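You operate a simulated robot arm through the tools that you are given. There is no shell and no other tool.

The job below is to be done with a simulated robot arm. You get a single attempt, and the scene is never put back.

JOB
Press the purple cue shaft's loose tip home, then rack it again.
Fine: in the cue jig, tip toward the press knob; PRESS till the lamp is green, then OFF; same row; leave the others.
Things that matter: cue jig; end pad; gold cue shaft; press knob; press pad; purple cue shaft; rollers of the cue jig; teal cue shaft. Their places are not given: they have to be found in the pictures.

The check looks at the end state, three seconds after you hand in, the way a careful person would. Anything else that was tipped, shoved, dropped, spilled or broken makes it a failure.

ROBOT AND FRAMES
A 6-joint arm with a two-finger parallel gripper, fixed in place. Base frame: the origin is at the foot of the arm, x ahead of it, y to its left, z up. Lengths are in m, angles in rad, forces in N, time in s.
With the tool pointing down near the work surface it reaches from about 0.3 to 0.66 m from the base axis. Its first joint turns from -2.007 to 2.007 rad. Payload 3.43 kg.
The tool frame sits at the grasp point between the pads (the TCP): z along the fingers, y along the line on which they close. The tips reach 0.034 m beyond it. Largest opening 0.128 m; finger width 0.024, thickness 0.012; the body of the gripper, 0.048 by 0.13 m, starts 0.096 m behind the TCP.
Orientation is that of the tool frame in the base frame, as a unit quaternion [x, y, z, w]. With the fingers straight down and closing along the base's y, the tool's x points along the base's -x, its y along +y and its z along -z.

CONTROLS
- The arm moves only by the tool jog_arm. Its arguments are lists of equal length, an entry for each row: "slide": the shift along the tool's x, y, z in m, a list of three; "dr": the turn, a rotation vector about the tool's x, y, z in rad, a list of three; "grip": the opening, from 0 (shut) to 1 (fully open). In form: {"slide": [[dx, dy, dz], ...], "dr": [[rx, ry, rz], ...], "grip": [grip, ...]}. A call has 1 to 20 rows; each row is the pose to reach, as a shift and turn from the pose commanded when the call began, along the tool's axes at that moment. A row lasts 0.2 s, in which the tool goes at most 0.05 m and 0.15 rad; a call with a longer step from one row to the next is refused whole, and so is a gripper value outside its range. A pose out of reach is approached as far as the arm can. The call stops where the force on the tool passes 40 N (or 10 N more than at its start, if that is more) or the arm is blocked; 0.2 s more then pass. Each finger travels about 0.153 m/s and halts on what it meets, pressing with about 26 N; the grip force reading is that of the motor and also rises with nothing between the fingers. The clock runs only during rows and for 0.2 s after the last one: add rows that repeat a pose to give the fingers time. The reply holds the time, the measured pose of the TCP, the force on the tool along the base axes, the opening and the grip force, in the units named above and with some noise, with the torque about the TCP (base axes, N m) and any sound that the robot's microphone picked up.
- Cameras (640 x 400 px; columns grow to the right, rows downward): "scene" is fixed at [0.2188, -0.4996, 1.7034]; the picture's right is [0.63, -0.78, 0.00], its down [-0.67, -0.54, -0.51] and it looks along [0.39, 0.32, -0.86] (base axes); focal length 343 px, centre (320, 200). "wrist" rides on the gripper at [0.076, -0.011, -0.16] in the tool frame; the picture's right is [0.15, 0.99, 0.00], its down [-0.88, 0.13, -0.46] and it looks along [-0.45, 0.07, 0.89] (tool axes); focal length 234 px, centre (320, 200).
- snapshot(camera): a new picture of that camera. The clock stands still meanwhile.
- lift_body(by): slides the trunk up (or, below 0, down) by that many m; the arm rides with it, the base frame stays. It gives what a move gives, with no picture.
- measure_at(camera, pixels): there is no depth. For up to 12 entries [column, row, z] of the newest picture of that camera ("zoom" is the newest enlarged one), the place [x, y] in the base frame at which the ray of that pixel passes the height z, good to about 0.003 m. The clock stands still meanwhile.
- enlarge(camera, box): a new picture of the part [left, top, right, bottom] of that camera's present view, enlarged. The clock stands still meanwhile.
- sign_off(): hands the job in; it is judged then, once.

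Leave the gripper open and the arm clear of the work at the hand-in unless told otherwise.

The tools are called after "Call:" by a JSON object that holds its "fn" and its "kwargs". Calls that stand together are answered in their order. jog_arm: Moves the arm, as the interface text tells. Its arguments: {"type":"object","properties":{"slide":{"type":"array","items":{"type":"array","items":{"type":"number"}}},"dr":{"type":"array","items":{"type":"array","items":{"type":"number"}}},"grip":{"type":"array","items":{"type":"number"}}},"required":["slide","dr","grip"]} The other tools are called the same way: lift_body (by) slides the trunk up or down; snapshot (camera) takes a picture; measure_at (camera, pixels) gives the place at which the rays of pixels pass given heights; enlarge (camera, box) takes an enlarged picture of a part of a camera's view; sign_off () hands the job in.

At the start:

```text
time: 0.0
tcp_pos: [0.3917, -0.1052, 1.261]
orientation: [0.0, 1.0, 0.001, 0.0]
force: [-0.3, 0.0, 0.0]
wrist_torque: [0.01, -0.01, 0.03]
grip_width: 0.1281
grip_force: 0.1
trunk travel left (down, up): [-0.9, 0.09]
```

scene: 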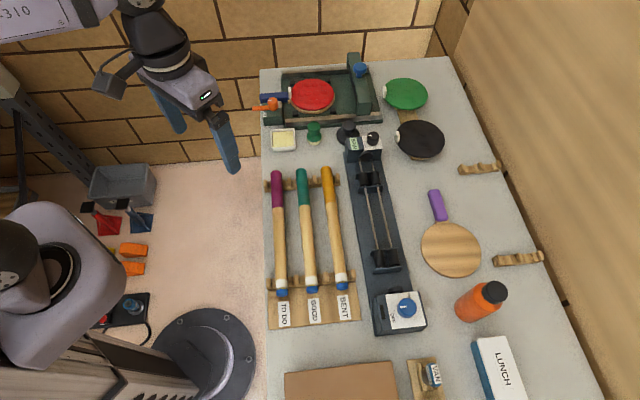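
wrist: 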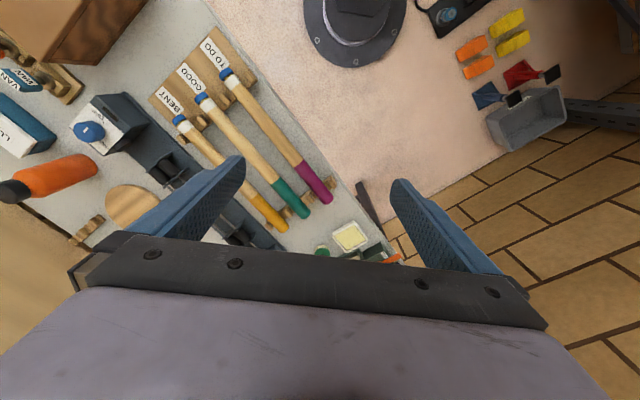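

I see three cue shafts lying in a rack at the left of the bench: purple around (280,235), teal (307,230), gold (334,230). The jig is around (380,220), with a blue knob at (407,308). I'll enlarge these parts for detail.

Call:
{"fn": "enlarge", "kwargs": {"camera": "scene", "box": [255, 150, 375, 225]}}

Call:
{"fn": "enlarge", "kwargs": {"camera": "scene", "box": [255, 255, 375, 330]}}

Call:
{"fn": "enlarge", "kwargs": {"camera": "scene", "box": [330, 115, 450, 190]}}

Call:
{"fn": "enlarge", "kwargs": {"camera": "scene", "box": [330, 180, 450, 255]}}

Call:
{"fn": "enlarge", "kwargs": {"camera": "scene", "box": [330, 245, 474, 335]}}

```text
5.33 times, centred on (315, 188) of scene
```

zoom: 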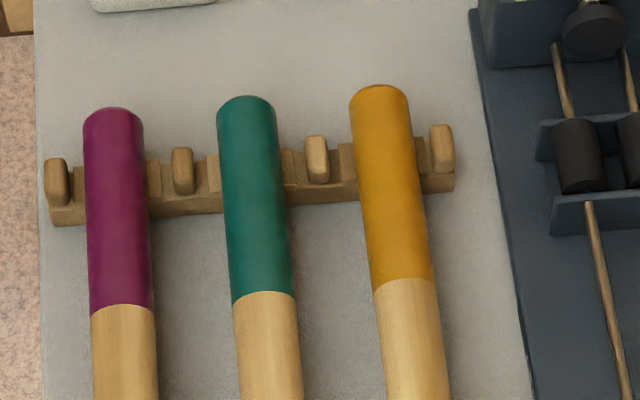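

```text
5.33 times, centred on (315, 292) of scene
```

zoom: 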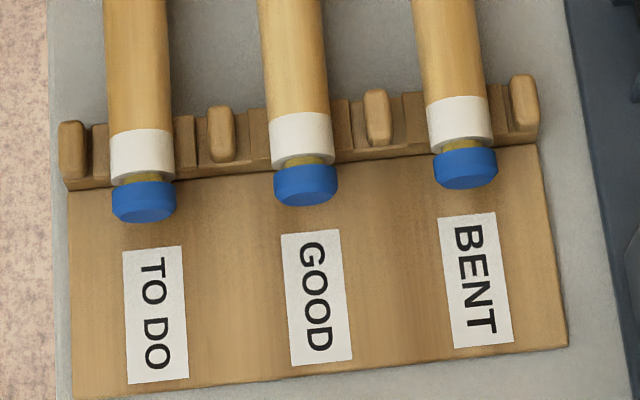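

```text
5.33 times, centred on (390, 152) of scene
```

zoom: 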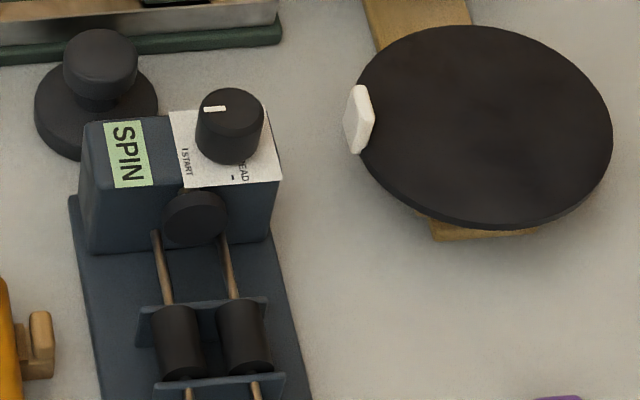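

```text
5.33 times, centred on (390, 218) of scene
```

zoom: 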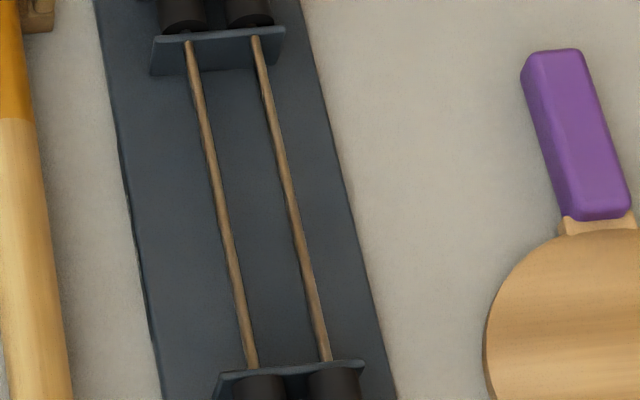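

```text
4.44 times, centred on (402, 290) of scene
```

zoom: 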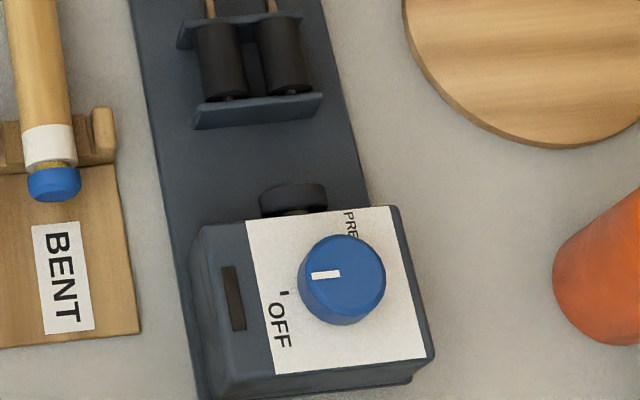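

The jig has the PRESS block (blue knob, dark lamp window) at the near-bottom end and the SPIN block at the far end. Purple lies in the "TO DO" row with its tip already pointing toward the PRESS side. Next I need the bench height, so I'll enlarge the wrist view to match points between the two cameras.

Call:
{"fn": "enlarge", "kwargs": {"camera": "wrist", "box": [140, 20, 268, 100]}}

Call:
{"fn": "enlarge", "kwargs": {"camera": "wrist", "box": [240, 140, 368, 220]}}

Call:
{"fn": "enlarge", "kwargs": {"camera": "wrist", "box": [60, 80, 220, 180]}}

Call:
{"fn": "measure_at", "kwargs": {"camera": "scene", "pixels": [[361.5, 319.7, 0.0], [361.5, 319.7, 0.3], [361.5, 319.7, 0.6], [361.5, 319.7, 0.9], [268.5, 329, 0.0], [268.5, 329, 0.3], [268.5, 329, 0.6], [268.5, 329, 0.9]]}}

```text
5.00 times, centred on (204, 60) of wrist
```

zoom: 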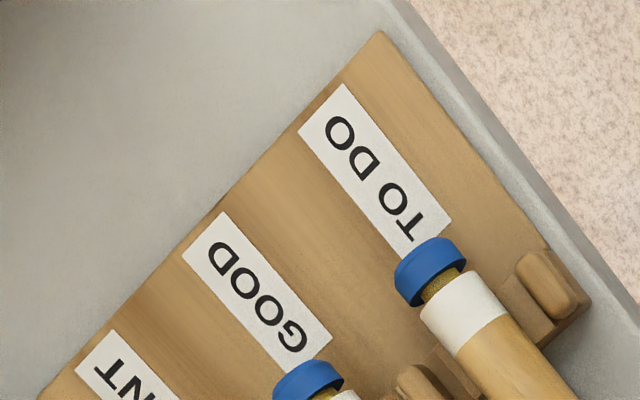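

```text
5.00 times, centred on (304, 180) of wrist
```

zoom: 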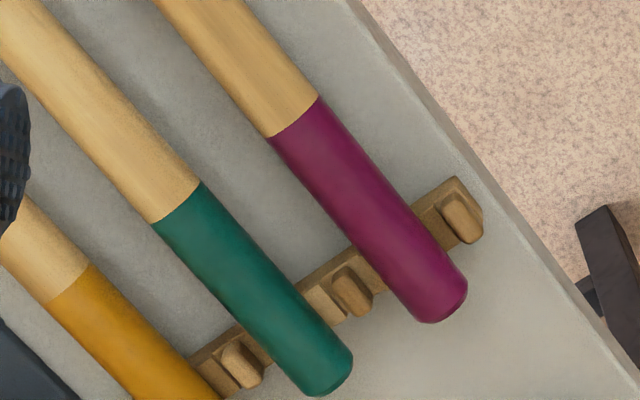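

```text
4.00 times, centred on (140, 130) of wrist
```

zoom: 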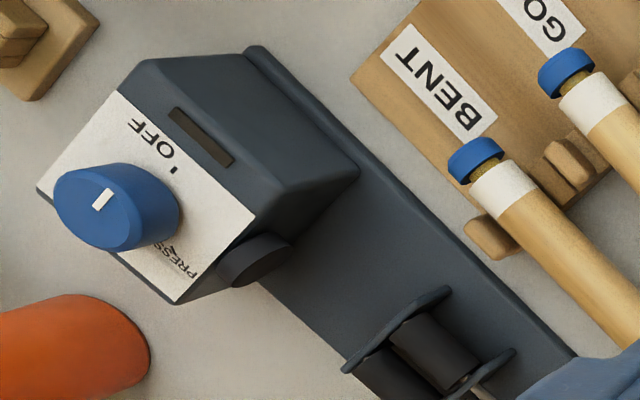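

```text
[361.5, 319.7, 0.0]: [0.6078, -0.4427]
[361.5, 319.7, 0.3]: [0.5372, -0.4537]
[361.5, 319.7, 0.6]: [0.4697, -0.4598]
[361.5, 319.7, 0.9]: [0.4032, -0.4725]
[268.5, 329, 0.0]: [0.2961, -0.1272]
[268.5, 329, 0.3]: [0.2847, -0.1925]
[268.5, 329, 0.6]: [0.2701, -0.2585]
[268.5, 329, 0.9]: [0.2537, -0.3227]
```

I see the plate corner by "TO DO" at wrist pixel (216,26) and the corner by "BENT" at wrist (147.5,100). Next I'll measure both at several heights, to find where the two cameras agree.

Call:
{"fn": "measure_at", "kwargs": {"camera": "wrist", "pixels": [[216, 26, 0.0], [216, 26, 0.3], [216, 26, 0.6], [216, 26, 0.9], [147.5, 100, 0.0], [147.5, 100, 0.3], [147.5, 100, 0.6], [147.5, 100, 0.9]]}}

```text
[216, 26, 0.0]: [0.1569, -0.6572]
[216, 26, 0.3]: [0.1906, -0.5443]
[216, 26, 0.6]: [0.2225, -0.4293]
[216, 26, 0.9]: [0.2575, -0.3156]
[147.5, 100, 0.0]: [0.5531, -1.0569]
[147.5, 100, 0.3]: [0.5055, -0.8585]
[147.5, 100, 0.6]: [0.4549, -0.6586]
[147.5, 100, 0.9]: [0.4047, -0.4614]
```

The two cameras agree at a height of about 0.886 for the plate top. Now I'll measure the purple, teal and gold ends plus the jig features on the scene picture at plausible heights.

Call:
{"fn": "measure_at", "kwargs": {"camera": "scene", "pixels": [[276.2, 171, 0.92], [281.4, 284, 0.92], [281.8, 293, 0.92], [301.3, 169, 0.92], [312, 290, 0.92], [326, 167, 0.92], [342, 286, 0.92], [366, 155, 0.92], [372, 180, 0.92], [386, 262, 0.92], [397, 290, 0.92], [407, 306, 0.98]]}}

Call:
{"fn": "snapshot", "kwargs": {"camera": "scene"}}

```text
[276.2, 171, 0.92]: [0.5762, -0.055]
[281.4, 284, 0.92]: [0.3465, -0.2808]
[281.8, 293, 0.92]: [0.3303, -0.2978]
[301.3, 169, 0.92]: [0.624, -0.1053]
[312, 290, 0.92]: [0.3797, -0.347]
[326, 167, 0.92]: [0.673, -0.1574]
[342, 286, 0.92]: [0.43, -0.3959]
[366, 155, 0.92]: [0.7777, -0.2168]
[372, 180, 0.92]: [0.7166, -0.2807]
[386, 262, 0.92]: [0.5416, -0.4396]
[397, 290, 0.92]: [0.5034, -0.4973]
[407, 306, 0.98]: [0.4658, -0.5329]
```

```text
taken
```

scene: 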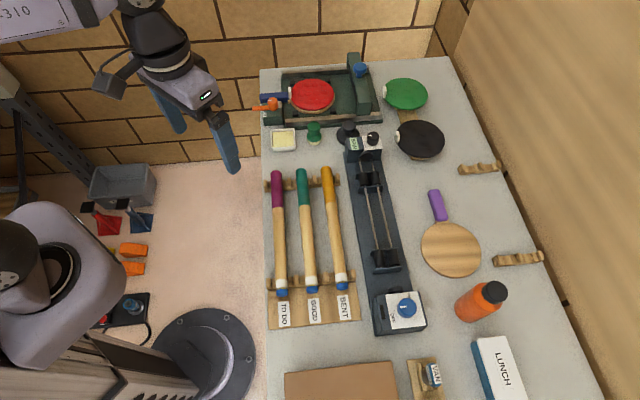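

Purple runs from its tip at about (0.330,-0.298) to its butt at about (0.576,-0.055), close to 45° in the base frame and 0.345 m long. Row spacing is about 0.07 m. I'll turn the tool -45° about its z so the fingers close across the shafts. The arm is high above everything for this.

Call:
{"fn": "jog_arm", "kwargs": {"slide": [[0, 0, 0], [0, 0, 0], [0, 0, 0], [0, 0, 0], [0, 0, 0], [0, 0, 0]], "dr": [[0, 0, -0.13], [0, 0, -0.26], [0, 0, -0.39], [0, 0, -0.52], [0, 0, -0.65], [0, 0, -0.78]], "grip": [1, 1, 1, 1, 1, 1]}}

Call:
{"fn": "snapshot", "kwargs": {"camera": "wrist"}}

```text
time: 1.4
tcp_pos: [0.3923, -0.1062, 1.2609]
orientation: [-0.381, 0.925, 0.0, 0.0]
force: [-0.2, 0.2, 0.4]
wrist_torque: [0.01, 0.0, -0.05]
grip_width: 0.1281
grip_force: 0.1
trunk travel left (down, up): [-0.9, 0.09]
```

```text
taken
```

wrist: 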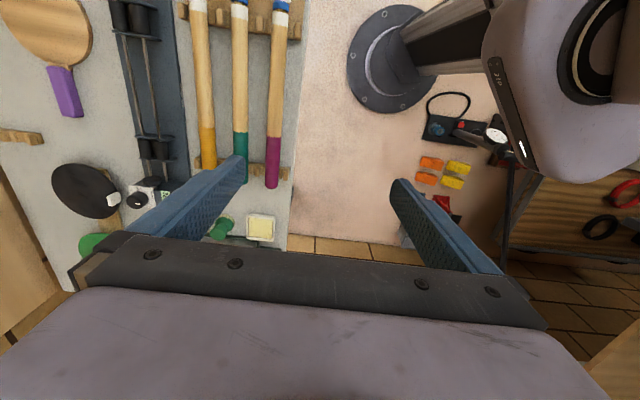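

The fingers now close across the shafts. Next I'll move sideways to hover over the middle of the purple shaft, then lower the trunk by 0.15 m. That leaves the fingertips at about 1.08, well above everything near the shafts.

Call:
{"fn": "jog_arm", "kwargs": {"slide": [[0.002, -0.031, 0], [0.004, -0.062, 0], [0.006, -0.0928, 0]], "dr": [[0, 0, 0], [0, 0, 0], [0, 0, 0]], "grip": [1, 1, 1]}}

Call:
{"fn": "lift_body", "kwargs": {"by": -0.15}}

Call:
{"fn": "snapshot", "kwargs": {"camera": "wrist"}}

Call:
{"fn": "snapshot", "kwargs": {"camera": "scene"}}

```text
time: 2.2
tcp_pos: [0.4559, -0.1761, 1.2615]
orientation: [-0.381, 0.925, 0.001, -0.001]
force: [0.7, -0.5, 0.7]
wrist_torque: [0.04, 0.0, 0.0]
grip_width: 0.1282
grip_force: 0.0
trunk travel left (down, up): [-0.9, 0.09]
```

```text
time: 4.0
tcp_pos: [0.4547, -0.175, 1.1138]
orientation: [-0.38, 0.925, 0.0, 0.0]
force: [-0.7, 0.3, 0.6]
wrist_torque: [0.02, 0.0, 0.01]
grip_width: 0.1277
grip_force: 0.1
trunk travel left (down, up): [-0.75, 0.24]
```

```text
taken
```

wrist: 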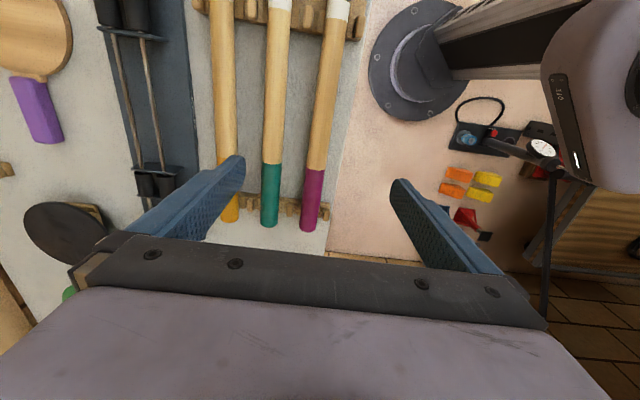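

```text
taken
```

scene: 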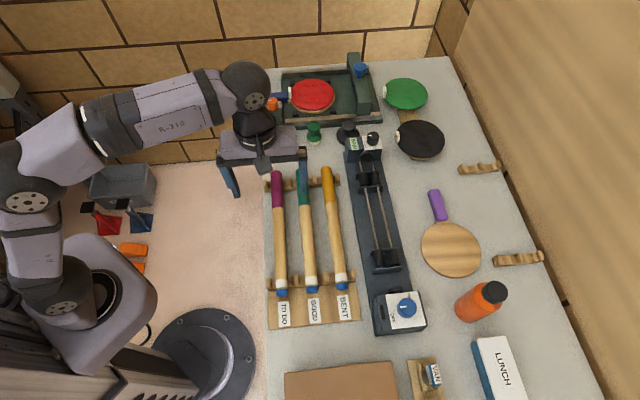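

The arm is hovering over the shafts and sees no obstacles nearby. I'll slide across to hover over the jig at the same height (tips around 1.08), which tests the reach and gives a closer view of the rollers, pads and knob.

Call:
{"fn": "jog_arm", "kwargs": {"slide": [[0.001, -0.04, 0], [0.002, -0.08, 0], [0.003, -0.12, 0], [0.004, -0.16, 0], [0.005, -0.2, 0], [0.006, -0.24, 0], [0.006, -0.24, 0]], "dr": [[0, 0, 0], [0, 0, 0], [0, 0, 0], [0, 0, 0], [0, 0, 0], [0, 0, 0], [0, 0, 0]], "grip": [1, 1, 1, 1, 1, 1, 1]}}

Call:
{"fn": "snapshot", "kwargs": {"camera": "wrist"}}

Call:
{"fn": "snapshot", "kwargs": {"camera": "scene"}}

```text
time: 5.5
tcp_pos: [0.5278, -0.2717, 1.0854]
orientation: [-0.38, 0.925, 0.0, -0.001]
force: [-0.4, -0.5, 0.3]
wrist_torque: [0.01, -0.02, 0.03]
grip_width: 0.1281
grip_force: 0.2
out of reach, approached as far as the arm can: row 3, 4, 5, 6, 7
trunk travel left (down, up): [-0.75, 0.24]
```

```text
taken
```

wrist: 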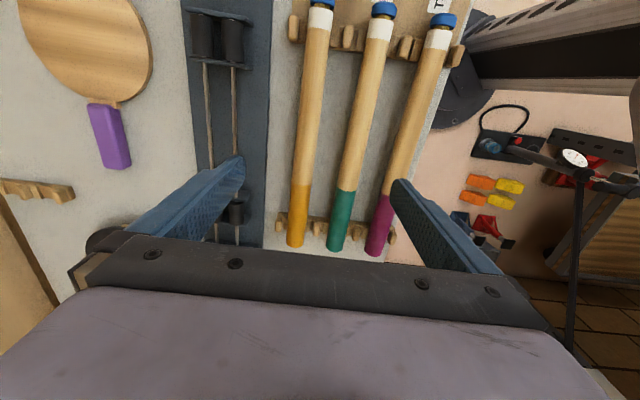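

```text
taken
```

scene: 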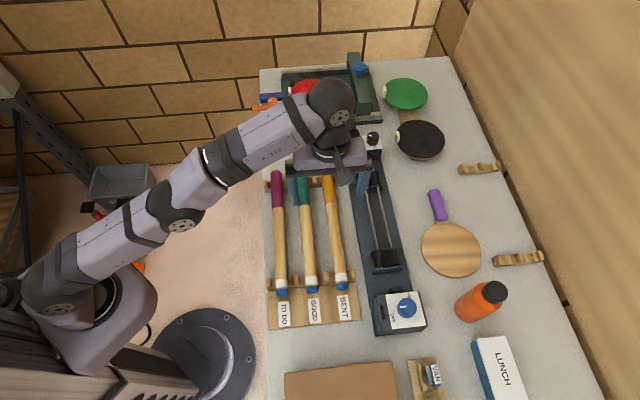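

The arm stopped at the edge of its reach here (0.594 m radius at z 1.085). The wrist view now shows the press-end rollers at (205–232,40) and the shafts. I'll enlarge both cameras' views of the jig and match points.

Call:
{"fn": "enlarge", "kwargs": {"camera": "wrist", "box": [170, 0, 298, 80]}}

Call:
{"fn": "enlarge", "kwargs": {"camera": "wrist", "box": [170, 170, 298, 250]}}

Call:
{"fn": "enlarge", "kwargs": {"camera": "scene", "box": [346, 240, 426, 290]}}

Call:
{"fn": "enlarge", "kwargs": {"camera": "scene", "box": [340, 120, 420, 170]}}

```text
5.00 times, centred on (234, 40) of wrist
```

zoom: 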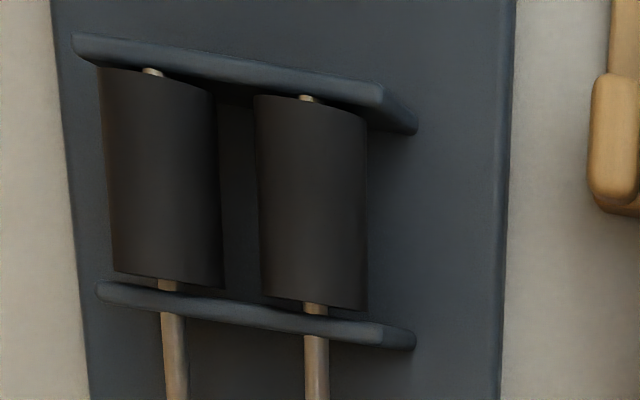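

```text
5.00 times, centred on (234, 210) of wrist
```

zoom: 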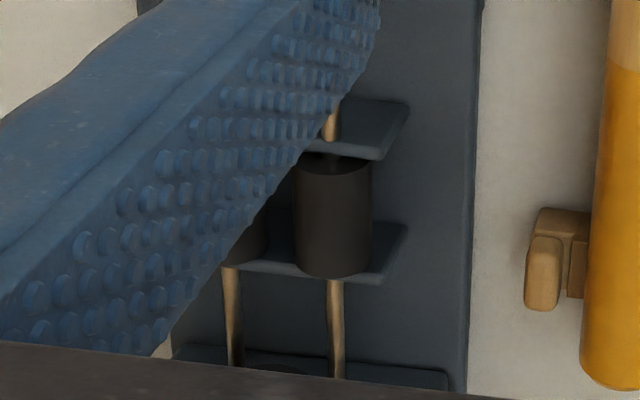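

```text
8.00 times, centred on (386, 265) of scene
```

zoom: 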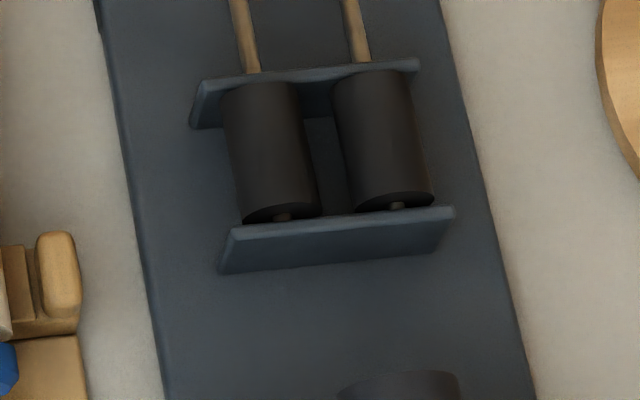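

```text
8.00 times, centred on (380, 145) of scene
```

zoom: 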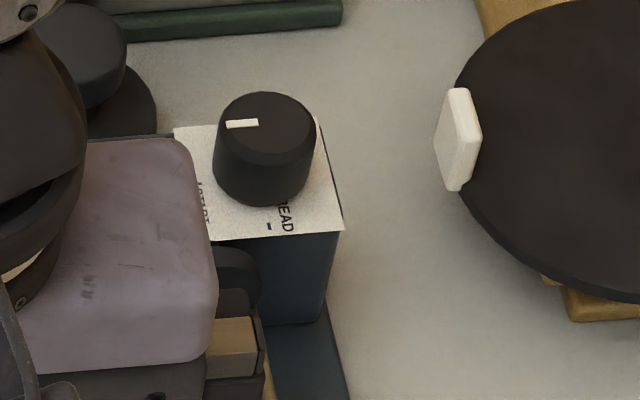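

I can match the press-side roller plate's top corners: scene (375,268.5) and (402.3,266) against wrist (247,19) and (185,7.6). I'll measure both at several heights.

Call:
{"fn": "measure_at", "kwargs": {"camera": "scene", "pixels": [[375, 268.5, 0.88], [375, 268.5, 0.93], [402.3, 266, 0.88], [402.3, 266, 0.93], [364, 256, 0.87], [406, 283, 0.87], [366.5, 290, 0.87], [413, 290, 0.87]]}}

Call:
{"fn": "measure_at", "kwargs": {"camera": "wrist", "pixels": [[247, 19, 0.88], [247, 19, 0.93], [185, 7.6, 0.88], [185, 7.6, 0.93], [188.5, 80, 0.87], [182, 16, 0.87], [272, 20, 0.87], [270, 70, 0.87]]}}

```text
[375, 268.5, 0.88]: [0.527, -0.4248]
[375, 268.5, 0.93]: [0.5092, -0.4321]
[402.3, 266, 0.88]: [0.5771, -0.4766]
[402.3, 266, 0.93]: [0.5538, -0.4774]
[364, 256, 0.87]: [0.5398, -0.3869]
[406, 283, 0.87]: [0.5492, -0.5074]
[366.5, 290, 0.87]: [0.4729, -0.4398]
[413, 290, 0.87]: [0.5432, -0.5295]
```

```text
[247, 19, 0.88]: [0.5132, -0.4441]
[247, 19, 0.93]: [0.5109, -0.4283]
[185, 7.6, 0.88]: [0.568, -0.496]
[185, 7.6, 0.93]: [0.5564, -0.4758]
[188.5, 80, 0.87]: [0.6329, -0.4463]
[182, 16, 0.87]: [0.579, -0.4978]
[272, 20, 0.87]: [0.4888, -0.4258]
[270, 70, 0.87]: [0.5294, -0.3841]
```

The roller plate tops sit at z ≈ 0.924, with the plate centre at about (0.534,-0.454). The jig axis therefore runs about 0.70 m from the base axis, beyond the straight-down reach at this height. I'll test how the reach changes lower down by shifting down 0.08 m, which puts the tips around 0.97, still above the rollers and shafts.

Call:
{"fn": "jog_arm", "kwargs": {"slide": [[0, 0, 0.04], [0, 0, 0.08], [0, 0, 0.08]], "dr": [[0, 0, 0], [0, 0, 0], [0, 0, 0]], "grip": [1, 1, 1]}}

```text
time: 6.3
tcp_pos: [0.5288, -0.2757, 1.0087]
orientation: [-0.38, 0.925, 0.0, 0.0]
force: [0.3, -0.1, -0.2]
wrist_torque: [-0.01, 0.02, 0.01]
grip_width: 0.1281
grip_force: 0.0
trunk travel left (down, up): [-0.75, 0.24]
```

It moved straight down from where it had stopped, so the commanded pose follows the reached one. Now I'll push outward by 0.1 m at this height to find the reach limit here. The tips are at 0.975, above the gold shaft and rollers.

Call:
{"fn": "jog_arm", "kwargs": {"slide": [[0, -0.04, 0], [0, -0.08, 0], [0, -0.1, 0]], "dr": [[0, 0, 0], [0, 0, 0], [0, 0, 0]], "grip": [1, 1, 1]}}

Call:
{"fn": "snapshot", "kwargs": {"camera": "wrist"}}

Call:
{"fn": "snapshot", "kwargs": {"camera": "scene"}}

```text
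time: 7.2
tcp_pos: [0.5487, -0.3096, 0.9969]
orientation: [-0.381, 0.925, 0.0, 0.0]
force: [0.1, 0.1, 0.3]
wrist_torque: [-0.03, -0.03, 0.0]
grip_width: 0.1281
grip_force: 0.1
out of reach, approached as far as the arm can: row 1, 2, 3
trunk travel left (down, up): [-0.75, 0.24]
```

```text
taken
```

wrist: 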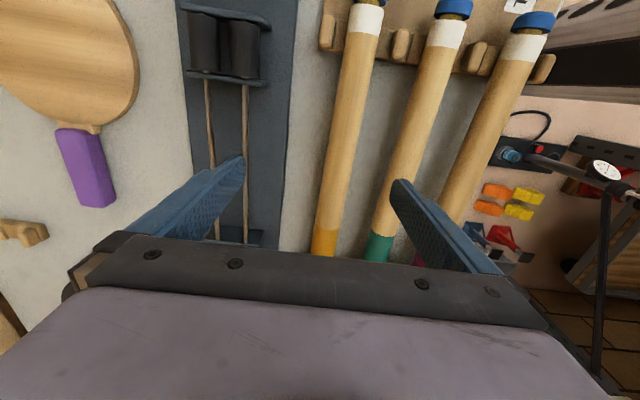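

```text
taken
```

scene: 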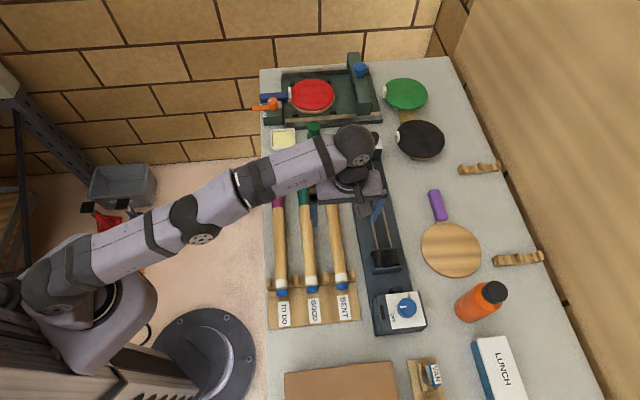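

The straight-down limit here is 0.63 m. The jig needs about 0.70–0.73 m, so I'll tilt the tool about the shaft axis (tool x) so the wrist stays nearer the base. The grip on a round shaft is the same at any roll. I'll tilt 0.4 rad in place while rising 0.03 m and half closing the fingers, then look.

Call:
{"fn": "jog_arm", "kwargs": {"slide": [[0, 0, -0.01], [0, 0, -0.02], [0, 0, -0.03], [0, 0, -0.03]], "dr": [[0.13, 0, 0], [0.26, 0, 0], [0.4, 0, 0], [0.4, 0, 0]], "grip": [0.5, 0.5, 0.5, 0.5]}}

```text
time: 8.2
tcp_pos: [0.5859, -0.3333, 1.049]
orientation: [-0.377, 0.917, -0.12, 0.048]
force: [-0.9, 0.3, 0.6]
wrist_torque: [0.02, 0.05, 0.01]
grip_width: 0.0645
grip_force: 0.0
out of reach, approached as far as the arm can: row 1, 2, 3, 4
trunk travel left (down, up): [-0.75, 0.24]
```

The arm was at its straight-elbow limit, so the tilt only partly happened: 0.26 rad, with the TCP drifted to (0.586,-0.333,1.049). I'll move back inward and a little down, about 0.03 m each, to unbend from the limit. The tips stay above 0.97.

Call:
{"fn": "jog_arm", "kwargs": {"slide": [[0, 0.012, 0.007], [0, 0.024, 0.014], [0, 0.0367, 0.0213]], "dr": [[0, 0, 0], [0, 0, 0], [0, 0, 0]], "grip": [0.5, 0.5, 0.5]}}

Call:
{"fn": "snapshot", "kwargs": {"camera": "scene"}}

```text
time: 8.9
tcp_pos: [0.592, -0.3301, 1.0358]
orientation: [-0.376, 0.918, -0.118, 0.047]
force: [0.6, -0.1, -0.3]
wrist_torque: [-0.04, 0.02, 0.05]
grip_width: 0.0639
grip_force: 0.0
out of reach, approached as far as the arm can: row 1, 2, 3
trunk travel left (down, up): [-0.75, 0.24]
```

```text
taken
```

scene: 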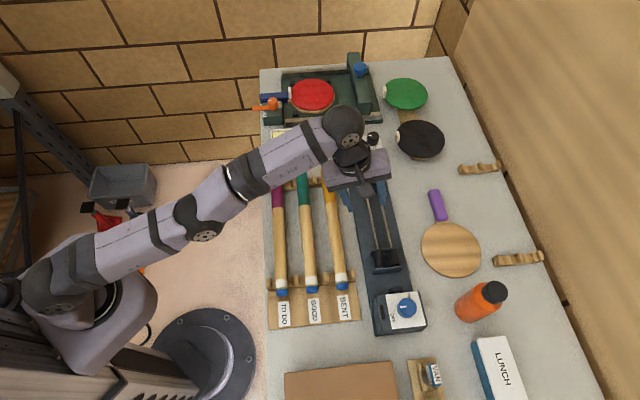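

The elbow is nearly straight, so inward moves don't resolve. Raising the trunk 0.10 m and then lowering the tool by the same amount should bend the elbow, since downward moves worked before.

Call:
{"fn": "lift_body", "kwargs": {"by": 0.1}}

Call:
{"fn": "jog_arm", "kwargs": {"slide": [[0, 0.0051, 0.0193], [0, 0.0103, 0.0386], [0, 0.0154, 0.058], [0, 0.0206, 0.0773]], "dr": [[0, 0, 0], [0, 0, 0], [0, 0, 0], [0, 0, 0]], "grip": [0.5, 0.5, 0.5, 0.5]}}

```text
time: 10.3
tcp_pos: [0.5904, -0.3317, 1.136]
orientation: [-0.377, 0.917, -0.119, 0.048]
force: [-0.9, -0.2, -0.4]
wrist_torque: [0.0, 0.02, 0.0]
grip_width: 0.064
grip_force: 0.1
trunk travel left (down, up): [-0.85, 0.14]
```

```text
time: 11.3
tcp_pos: [0.6092, -0.3426, 1.0602]
orientation: [-0.376, 0.918, -0.118, 0.047]
force: [-0.1, 0.1, -0.3]
wrist_torque: [0.01, -0.05, -0.01]
grip_width: 0.0639
grip_force: 0.1
out of reach, approached as far as the arm can: row 1, 2, 3, 4
trunk travel left (down, up): [-0.85, 0.14]
```

It followed the straight-elbow sphere again, now at radius 0.70 and z 1.06. I'll try one long inward move of 0.24 m at constant height, so the target is well inside reach. Everything below is lower than 0.96 and the tips are at about 1.01.

Call:
{"fn": "jog_arm", "kwargs": {"slide": [[0, 0.029, -0.0077], [0, 0.058, -0.0154], [0, 0.087, -0.0231], [0, 0.116, -0.0308], [0, 0.145, -0.0385], [0, 0.174, -0.0462], [0, 0.203, -0.054], [0, 0.232, -0.0617]], "dr": [[0, 0, 0], [0, 0, 0], [0, 0, 0], [0, 0, 0], [0, 0, 0], [0, 0, 0], [0, 0, 0], [0, 0, 0]], "grip": [0.5, 0.5, 0.5, 0.5, 0.5, 0.5, 0.5, 0.5]}}

```text
time: 13.1
tcp_pos: [0.6212, -0.3055, 1.0892]
orientation: [-0.377, 0.917, -0.119, 0.047]
force: [-0.8, -1.3, 0.6]
wrist_torque: [0.0, 0.03, -0.03]
grip_width: 0.064
grip_force: 0.0
out of reach, approached as far as the arm can: row 1, 2, 3, 4, 5, 6, 7, 8
trunk travel left (down, up): [-0.85, 0.14]
```

It's still sliding along the limit sphere. Untilting the tool (pitching down) should bend the elbow the right way, so I'll combine an untilt of -0.26 rad with an inward move of 0.2 m at constant height.

Call:
{"fn": "jog_arm", "kwargs": {"slide": [[0, 0.029, -0.0077], [0, 0.058, -0.0154], [0, 0.087, -0.0231], [0, 0.116, -0.0308], [0, 0.145, -0.0385], [0, 0.174, -0.0462], [0, 0.193, -0.0514]], "dr": [[-0.1, 0, 0], [-0.2, 0, 0], [-0.26, 0, 0], [-0.26, 0, 0], [-0.26, 0, 0], [-0.26, 0, 0], [-0.26, 0, 0]], "grip": [0.5, 0.5, 0.5, 0.5, 0.5, 0.5, 0.5]}}

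```text
time: 14.7
tcp_pos: [0.5727, -0.2557, 1.0956]
orientation: [-0.379, 0.925, 0.002, -0.003]
force: [0.2, 0.0, -0.5]
wrist_torque: [0.0, -0.01, -0.01]
grip_width: 0.0639
grip_force: 0.1
out of reach, approached as far as the arm can: row 1, 2, 3, 4, 5, 6, 7
trunk travel left (down, up): [-0.85, 0.14]
```

The tool is straight down again at (0.573,-0.256,1.096). From this kind of pose a straight-down move worked earlier, so I'll go down 0.08 m. That puts the tips at 0.98, above the shafts at about 0.94.

Call:
{"fn": "jog_arm", "kwargs": {"slide": [[0, 0, 0.04], [0, 0, 0.08], [0, 0, 0.08]], "dr": [[0, 0, 0], [0, 0, 0], [0, 0, 0]], "grip": [0.5, 0.5, 0.5]}}

```text
time: 15.5
tcp_pos: [0.5888, -0.2655, 1.024]
orientation: [-0.379, 0.926, 0.003, -0.002]
force: [1.0, 0.1, 0.6]
wrist_torque: [0.04, 0.01, 0.0]
grip_width: 0.0639
grip_force: 0.0
out of reach, approached as far as the arm can: row 1, 2, 3
trunk travel left (down, up): [-0.85, 0.14]
```

Still on the limit sphere (radius 0.646 at z 1.024). I'll go up and inward together, aiming for the region where the arm started. That's safe since it only moves away from the bench.

Call:
{"fn": "jog_arm", "kwargs": {"slide": [[0, 0.025, -0.025], [0, 0.05, -0.05], [0, 0.075, -0.075], [0, 0.1, -0.1], [0, 0.125, -0.125], [0, 0.15, -0.15], [0, 0.175, -0.175], [0, 0.2, -0.2], [0, 0.2, -0.2], [0, 0.2, -0.2]], "dr": [[0, 0, 0], [0, 0, 0], [0, 0, 0], [0, 0, 0], [0, 0, 0], [0, 0, 0], [0, 0, 0], [0, 0, 0], [0, 0, 0], [0, 0, 0]], "grip": [0.5, 0.5, 0.5, 0.5, 0.5, 0.5, 0.5, 0.5, 0.5, 0.5]}}

Call:
{"fn": "snapshot", "kwargs": {"camera": "scene"}}

```text
time: 17.7
tcp_pos: [0.45, -0.1216, 1.2282]
orientation: [-0.379, 0.925, 0.001, -0.002]
force: [0.2, -0.5, 0.6]
wrist_torque: [-0.03, 0.02, -0.01]
grip_width: 0.064
grip_force: 0.1
out of reach, approached as far as the arm can: row 1, 2, 3, 4, 5, 6, 7
trunk travel left (down, up): [-0.85, 0.14]
```

```text
taken
```

scene: 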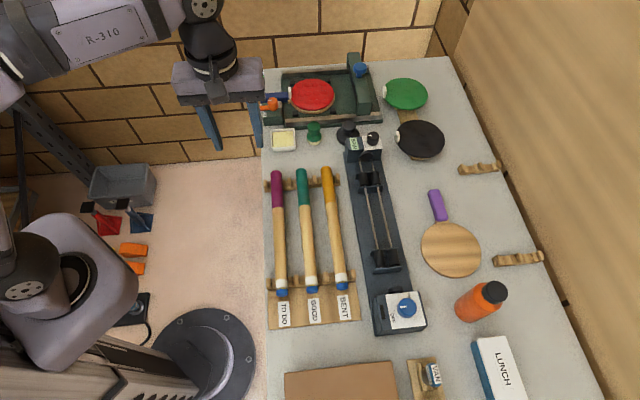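

The arm is free again at (0.45,-0.122,1.228). From now on I'll tilt first and stay inside the reach. Now I'll move to hover over the middle of the purple shaft at z 1.08 for close measurements.

Call:
{"fn": "jog_arm", "kwargs": {"slide": [[0.009, -0.0101, 0.037], [0.018, -0.0202, 0.074], [0.027, -0.0304, 0.111], [0.036, -0.0405, 0.148], [0.036, -0.0405, 0.148]], "dr": [[0, 0, 0], [0, 0, 0], [0, 0, 0], [0, 0, 0], [0, 0, 0]], "grip": [0.5, 0.5, 0.5, 0.5, 0.5]}}

Call:
{"fn": "snapshot", "kwargs": {"camera": "wrist"}}

```text
time: 18.9
tcp_pos: [0.4503, -0.1765, 1.0815]
orientation: [-0.38, 0.925, 0.001, -0.001]
force: [-1.0, 0.4, 0.1]
wrist_torque: [0.03, 0.02, 0.03]
grip_width: 0.064
grip_force: 0.1
trunk travel left (down, up): [-0.85, 0.14]
```

```text
taken
```

wrist: 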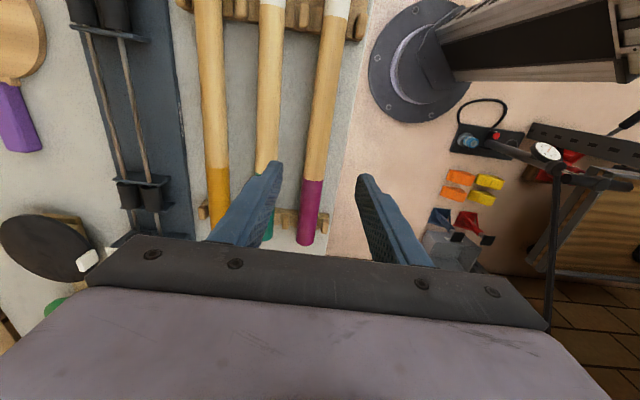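

I'll enlarge the purple shaft near the tool, at its butt and at its tip end, for edges and triangulation.

Call:
{"fn": "enlarge", "kwargs": {"camera": "wrist", "box": [272, 60, 368, 120]}}

Call:
{"fn": "enlarge", "kwargs": {"camera": "wrist", "box": [262, 190, 358, 250]}}

Call:
{"fn": "enlarge", "kwargs": {"camera": "wrist", "box": [292, 0, 388, 60]}}

Call:
{"fn": "enlarge", "kwargs": {"camera": "scene", "box": [255, 160, 335, 210]}}

Call:
{"fn": "enlarge", "kwargs": {"camera": "scene", "box": [255, 255, 335, 305]}}

```text
6.67 times, centred on (320, 90) of wrist
```

zoom: 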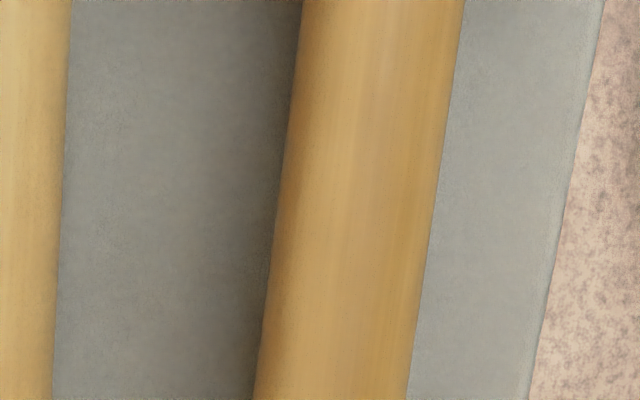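

```text
6.67 times, centred on (310, 220) of wrist
```

zoom: 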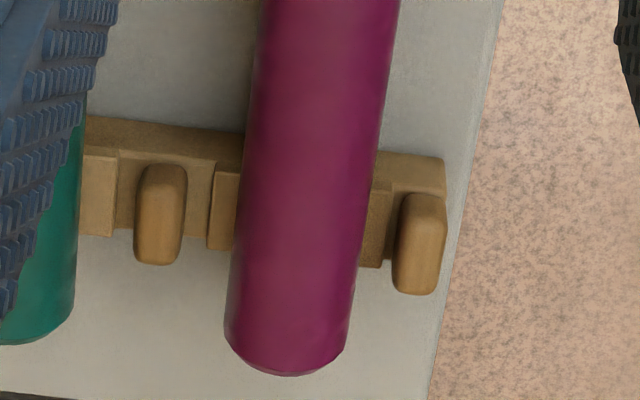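

```text
6.67 times, centred on (340, 30) of wrist
```

zoom: 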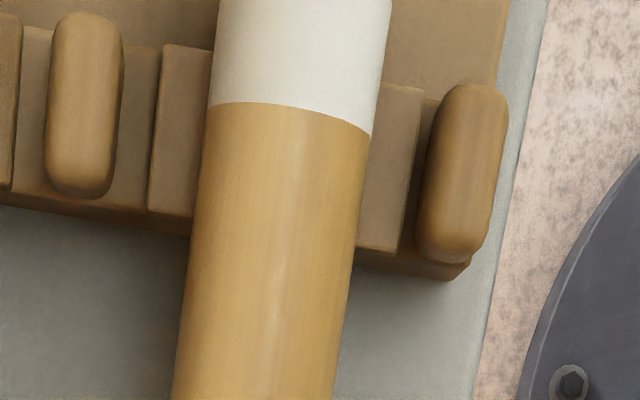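

```text
8.00 times, centred on (295, 185) of scene
```

zoom: 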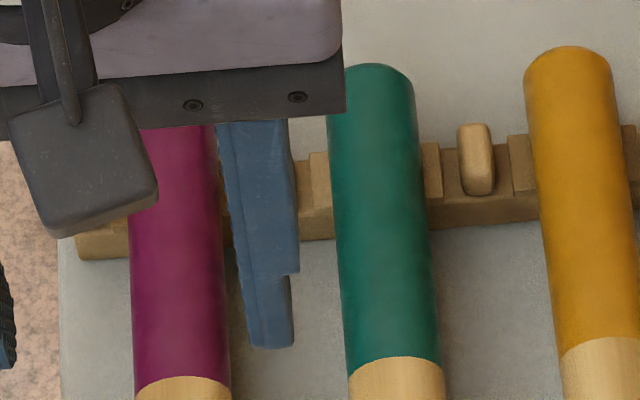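

```text
8.00 times, centred on (295, 280) of scene
```

zoom: 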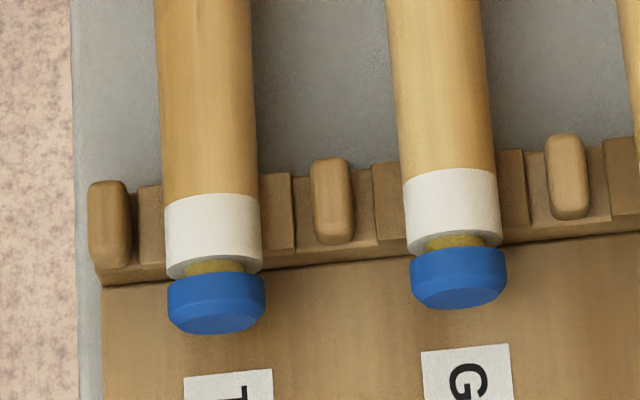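

I'll take purple's mid-line points: scene (280.9,267.5) and (277.7,201.2), and wrist (325.7,90), (309.7,205) and (331.4,45). Measuring them at two heights will give me the axis.

Call:
{"fn": "measure_at", "kwargs": {"camera": "scene", "pixels": [[280.9, 267.5, 0.9], [280.9, 267.5, 0.94], [277.7, 201.2, 0.9], [277.7, 201.2, 0.94], [282, 294, 0.9], [282, 294, 0.94], [281.6, 290, 0.9], [281.6, 290, 0.94]]}}

Call:
{"fn": "measure_at", "kwargs": {"camera": "wrist", "pixels": [[325.7, 90, 0.9], [325.7, 90, 0.94], [309.7, 205, 0.9], [309.7, 205, 0.94], [331.4, 45, 0.9], [331.4, 45, 0.94], [304.5, 245, 0.9], [304.5, 245, 0.94], [336, 17, 0.9], [336, 17, 0.94]]}}

```text
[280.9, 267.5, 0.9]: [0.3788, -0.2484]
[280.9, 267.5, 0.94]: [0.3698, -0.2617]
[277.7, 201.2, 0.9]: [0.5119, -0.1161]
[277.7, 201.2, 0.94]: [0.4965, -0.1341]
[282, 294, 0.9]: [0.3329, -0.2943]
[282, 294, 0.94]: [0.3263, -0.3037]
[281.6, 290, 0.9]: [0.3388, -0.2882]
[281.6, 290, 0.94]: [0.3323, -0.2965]
```

```text
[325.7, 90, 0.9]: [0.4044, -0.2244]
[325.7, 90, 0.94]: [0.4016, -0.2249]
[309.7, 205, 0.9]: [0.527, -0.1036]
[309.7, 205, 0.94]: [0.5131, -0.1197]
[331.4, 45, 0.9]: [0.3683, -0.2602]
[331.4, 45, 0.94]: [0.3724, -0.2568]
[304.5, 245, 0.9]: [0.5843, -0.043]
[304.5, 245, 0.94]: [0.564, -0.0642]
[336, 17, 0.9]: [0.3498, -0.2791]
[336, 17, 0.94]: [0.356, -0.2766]
```

Purple's axis sits at about 0.445 m across (along the direction [0.707,-0.707]), parallel to 45°. Its top is near z 0.927, so its centre is about 0.912. The tool is at 0.4432 across, so I'll shift 2 mm outward and descend 0.10 m to z 0.98 with a 0.055 m opening, then check centring.

Call:
{"fn": "jog_arm", "kwargs": {"slide": [[0, -0.001, 0.034], [0, -0.002, 0.068], [0, -0.002, 0.1], [0, -0.002, 0.1]], "dr": [[0, 0, 0], [0, 0, 0], [0, 0, 0], [0, 0, 0]], "grip": [0.43, 0.43, 0.43, 0.43]}}

Call:
{"fn": "snapshot", "kwargs": {"camera": "wrist"}}

Call:
{"fn": "enlarge", "kwargs": {"camera": "wrist", "box": [240, 120, 400, 220]}}

Call:
{"fn": "enlarge", "kwargs": {"camera": "scene", "box": [240, 180, 352, 250]}}

```text
time: 19.9
tcp_pos: [0.4521, -0.1765, 0.9787]
orientation: [-0.38, 0.925, 0.001, 0.0]
force: [0.5, -0.5, 0.5]
wrist_torque: [-0.02, 0.01, 0.0]
grip_width: 0.055
grip_force: 0.1
trunk travel left (down, up): [-0.85, 0.14]
```

```text
taken
```

wrist: 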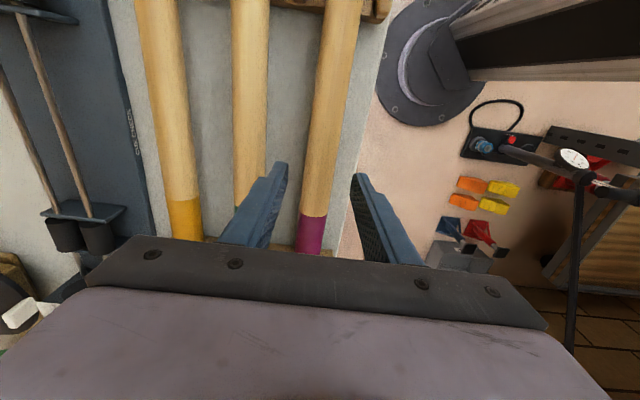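

```text
4.00 times, centred on (320, 170) of wrist
```

zoom: 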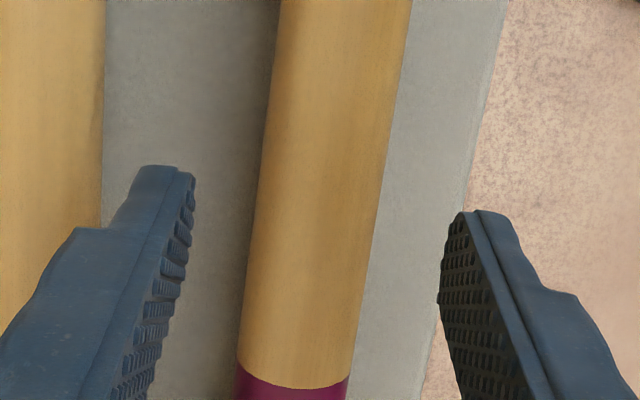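

```text
5.71 times, centred on (296, 215) of scene
```

zoom: 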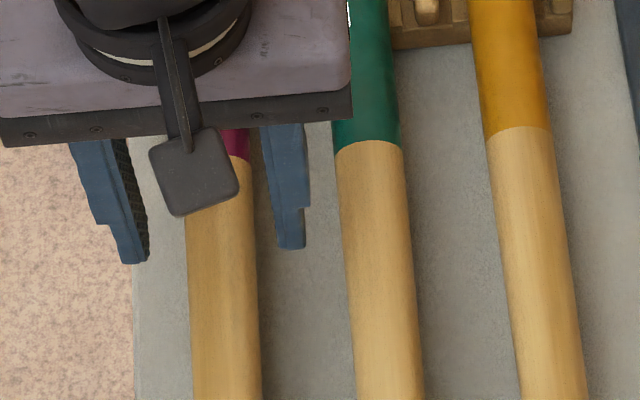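

I'll check centring by measuring the shaft mid-line at (319.5,171.3) and the fingertip inner edges at about (288.8,166) and (351.7,177.5).

Call:
{"fn": "measure_at", "kwargs": {"camera": "wrist", "pixels": [[319.5, 171.3, 0.912], [330, 125, 0.912], [288.8, 166, 0.945], [351.7, 177.5, 0.945], [358, 160, 0.875], [369, 130, 0.875], [302, 215, 0.925]]}}

```text
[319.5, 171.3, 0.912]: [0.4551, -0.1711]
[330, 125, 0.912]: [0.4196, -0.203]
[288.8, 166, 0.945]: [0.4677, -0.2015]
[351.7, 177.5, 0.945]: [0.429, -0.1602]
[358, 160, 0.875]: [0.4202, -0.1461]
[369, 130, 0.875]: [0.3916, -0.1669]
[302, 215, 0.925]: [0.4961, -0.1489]
```

The shaft is centred within about 2 mm (shaft ~0.443–0.445, tool 0.4445). I'll descend 0.054 m to z ≈ 0.925, which keeps the tips around 0.891 and above the bench.

Call:
{"fn": "jog_arm", "kwargs": {"slide": [[0, 0, 0.02], [0, 0, 0.04], [0, 0, 0.054], [0, 0, 0.054]], "dr": [[0, 0, 0], [0, 0, 0], [0, 0, 0], [0, 0, 0]], "grip": [0.43, 0.43, 0.43, 0.43]}}

Call:
{"fn": "enlarge", "kwargs": {"camera": "wrist", "box": [240, 120, 400, 220]}}

Call:
{"fn": "enlarge", "kwargs": {"camera": "scene", "box": [240, 180, 352, 250]}}

```text
time: 20.9
tcp_pos: [0.4514, -0.1772, 0.9228]
orientation: [-0.38, 0.925, 0.001, -0.001]
force: [0.0, 0.5, 1.1]
wrist_torque: [-0.02, 0.01, -0.02]
grip_width: 0.055
grip_force: 0.0
trunk travel left (down, up): [-0.85, 0.14]
```

```text
4.00 times, centred on (320, 170) of wrist
```

zoom: 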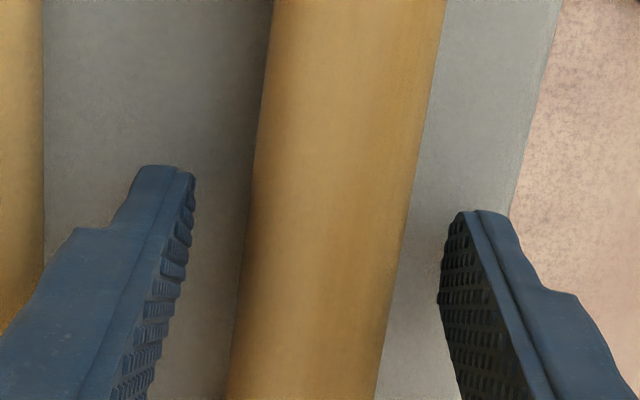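

```text
5.71 times, centred on (296, 215) of scene
```

zoom: 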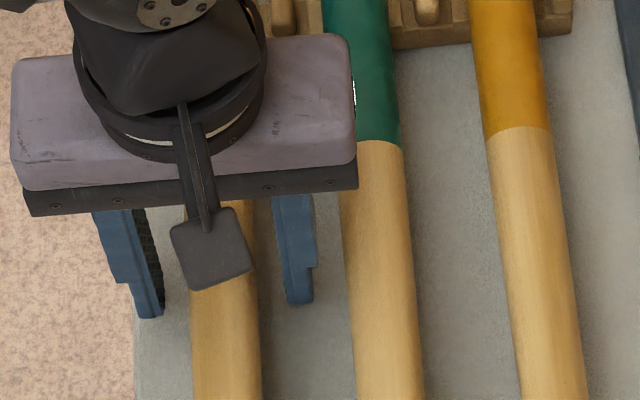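

The shaft sits centred between the fingers with no contact force. I'll close the gripper on it with a few waiting rows.

Call:
{"fn": "jog_arm", "kwargs": {"slide": [[0, 0, 0], [0, 0, 0], [0, 0, 0], [0, 0, 0]], "dr": [[0, 0, 0], [0, 0, 0], [0, 0, 0], [0, 0, 0]], "grip": [0.3, 0.2, 0.1, 0.1]}}

Call:
{"fn": "enlarge", "kwargs": {"camera": "wrist", "box": [240, 120, 400, 220]}}

```text
time: 21.9
tcp_pos: [0.4531, -0.1774, 0.925]
orientation: [-0.379, 0.925, 0.002, -0.002]
force: [-0.5, 0.0, -0.4]
wrist_torque: [-0.01, 0.04, -0.03]
grip_width: 0.0313
grip_force: 25.9
trunk travel left (down, up): [-0.85, 0.14]
```

```text
4.00 times, centred on (320, 170) of wrist
```

zoom: 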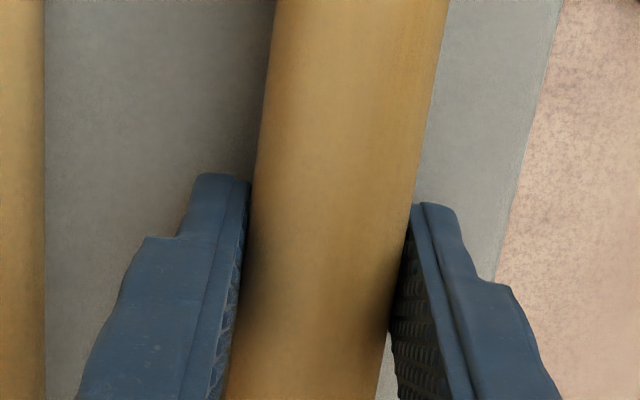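

Gripped: width 0.0313 m at 25.9 N. The pick pose to remember is TCP ≈ (0.4522,-0.177,0.924). I'll lift straight up 0.10 m, then look.

Call:
{"fn": "jog_arm", "kwargs": {"slide": [[0, 0, -0.01], [0, 0, -0.025], [0, 0, -0.05], [0, 0, -0.075], [0, 0, -0.1], [0, 0, -0.1]], "dr": [[0, 0, 0], [0, 0, 0], [0, 0, 0], [0, 0, 0], [0, 0, 0], [0, 0, 0]], "grip": [0.1, 0.1, 0.1, 0.1, 0.1, 0.1]}}

Call:
{"fn": "snapshot", "kwargs": {"camera": "scene"}}

Call:
{"fn": "snapshot", "kwargs": {"camera": "wrist"}}

```text
time: 23.3
tcp_pos: [0.4502, -0.1787, 1.024]
orientation: [-0.38, 0.925, 0.001, -0.001]
force: [0.1, 0.1, -0.4]
wrist_torque: [-0.02, 0.04, 0.02]
grip_width: 0.0127
grip_force: 0.1
trunk travel left (down, up): [-0.85, 0.14]
```

```text
taken
```

scene: 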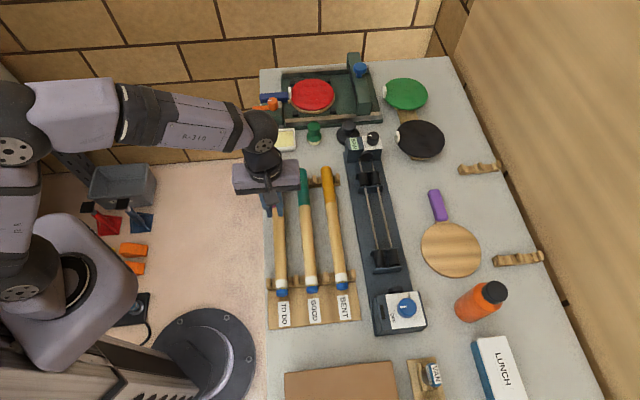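

```text
taken
```

wrist: 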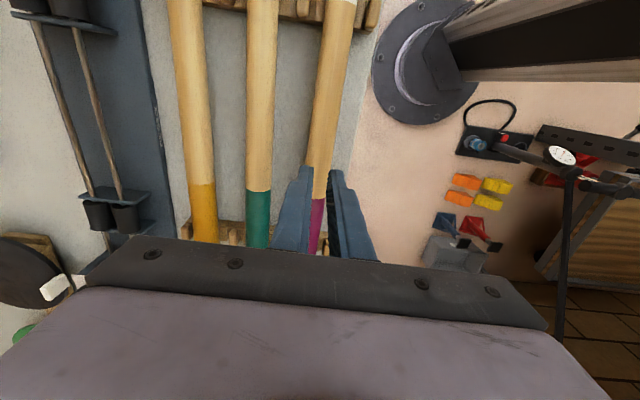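

The grip slipped off: the width now reads 0.0127 m and the shaft stayed in the rack. I must have gripped too high on it. I'll check that the shaft still lies properly in its notches.

Call:
{"fn": "enlarge", "kwargs": {"camera": "scene", "box": [255, 255, 335, 305]}}

Call:
{"fn": "enlarge", "kwargs": {"camera": "scene", "box": [245, 160, 341, 220]}}

Call:
{"fn": "enlarge", "kwargs": {"camera": "wrist", "box": [270, 0, 398, 80]}}

Call:
{"fn": "enlarge", "kwargs": {"camera": "wrist", "box": [256, 160, 384, 240]}}

```text
8.00 times, centred on (295, 280) of scene
```

zoom: 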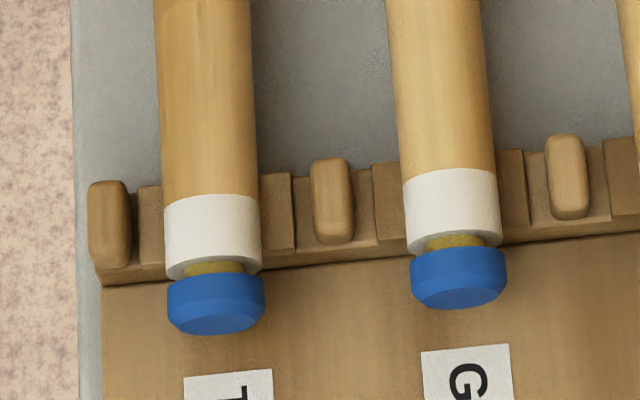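

```text
6.67 times, centred on (293, 190) of scene
```

zoom: 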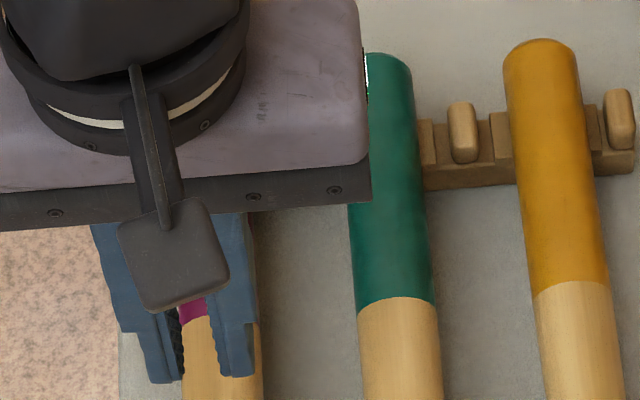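

```text
5.00 times, centred on (334, 40) of wrist
```

zoom: 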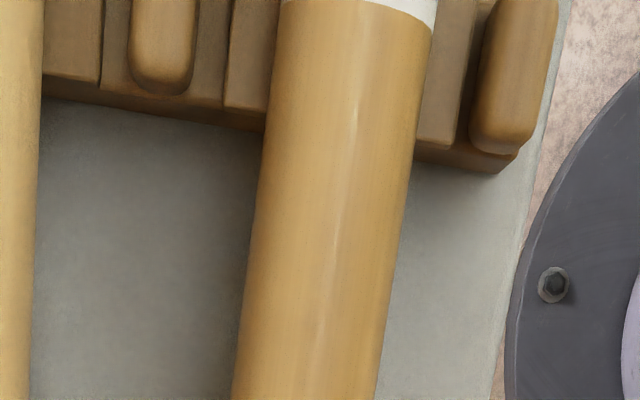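

```text
5.00 times, centred on (320, 200) of wrist
```

zoom: 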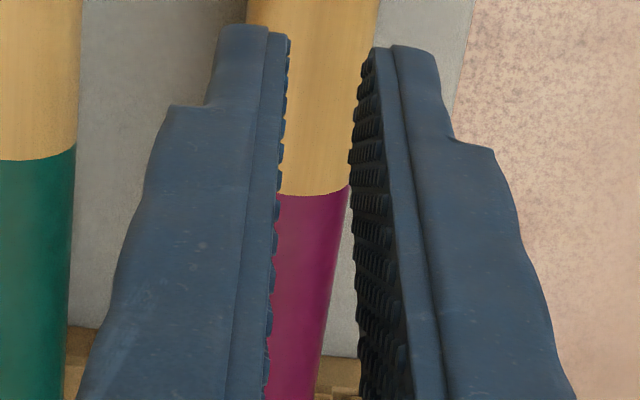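

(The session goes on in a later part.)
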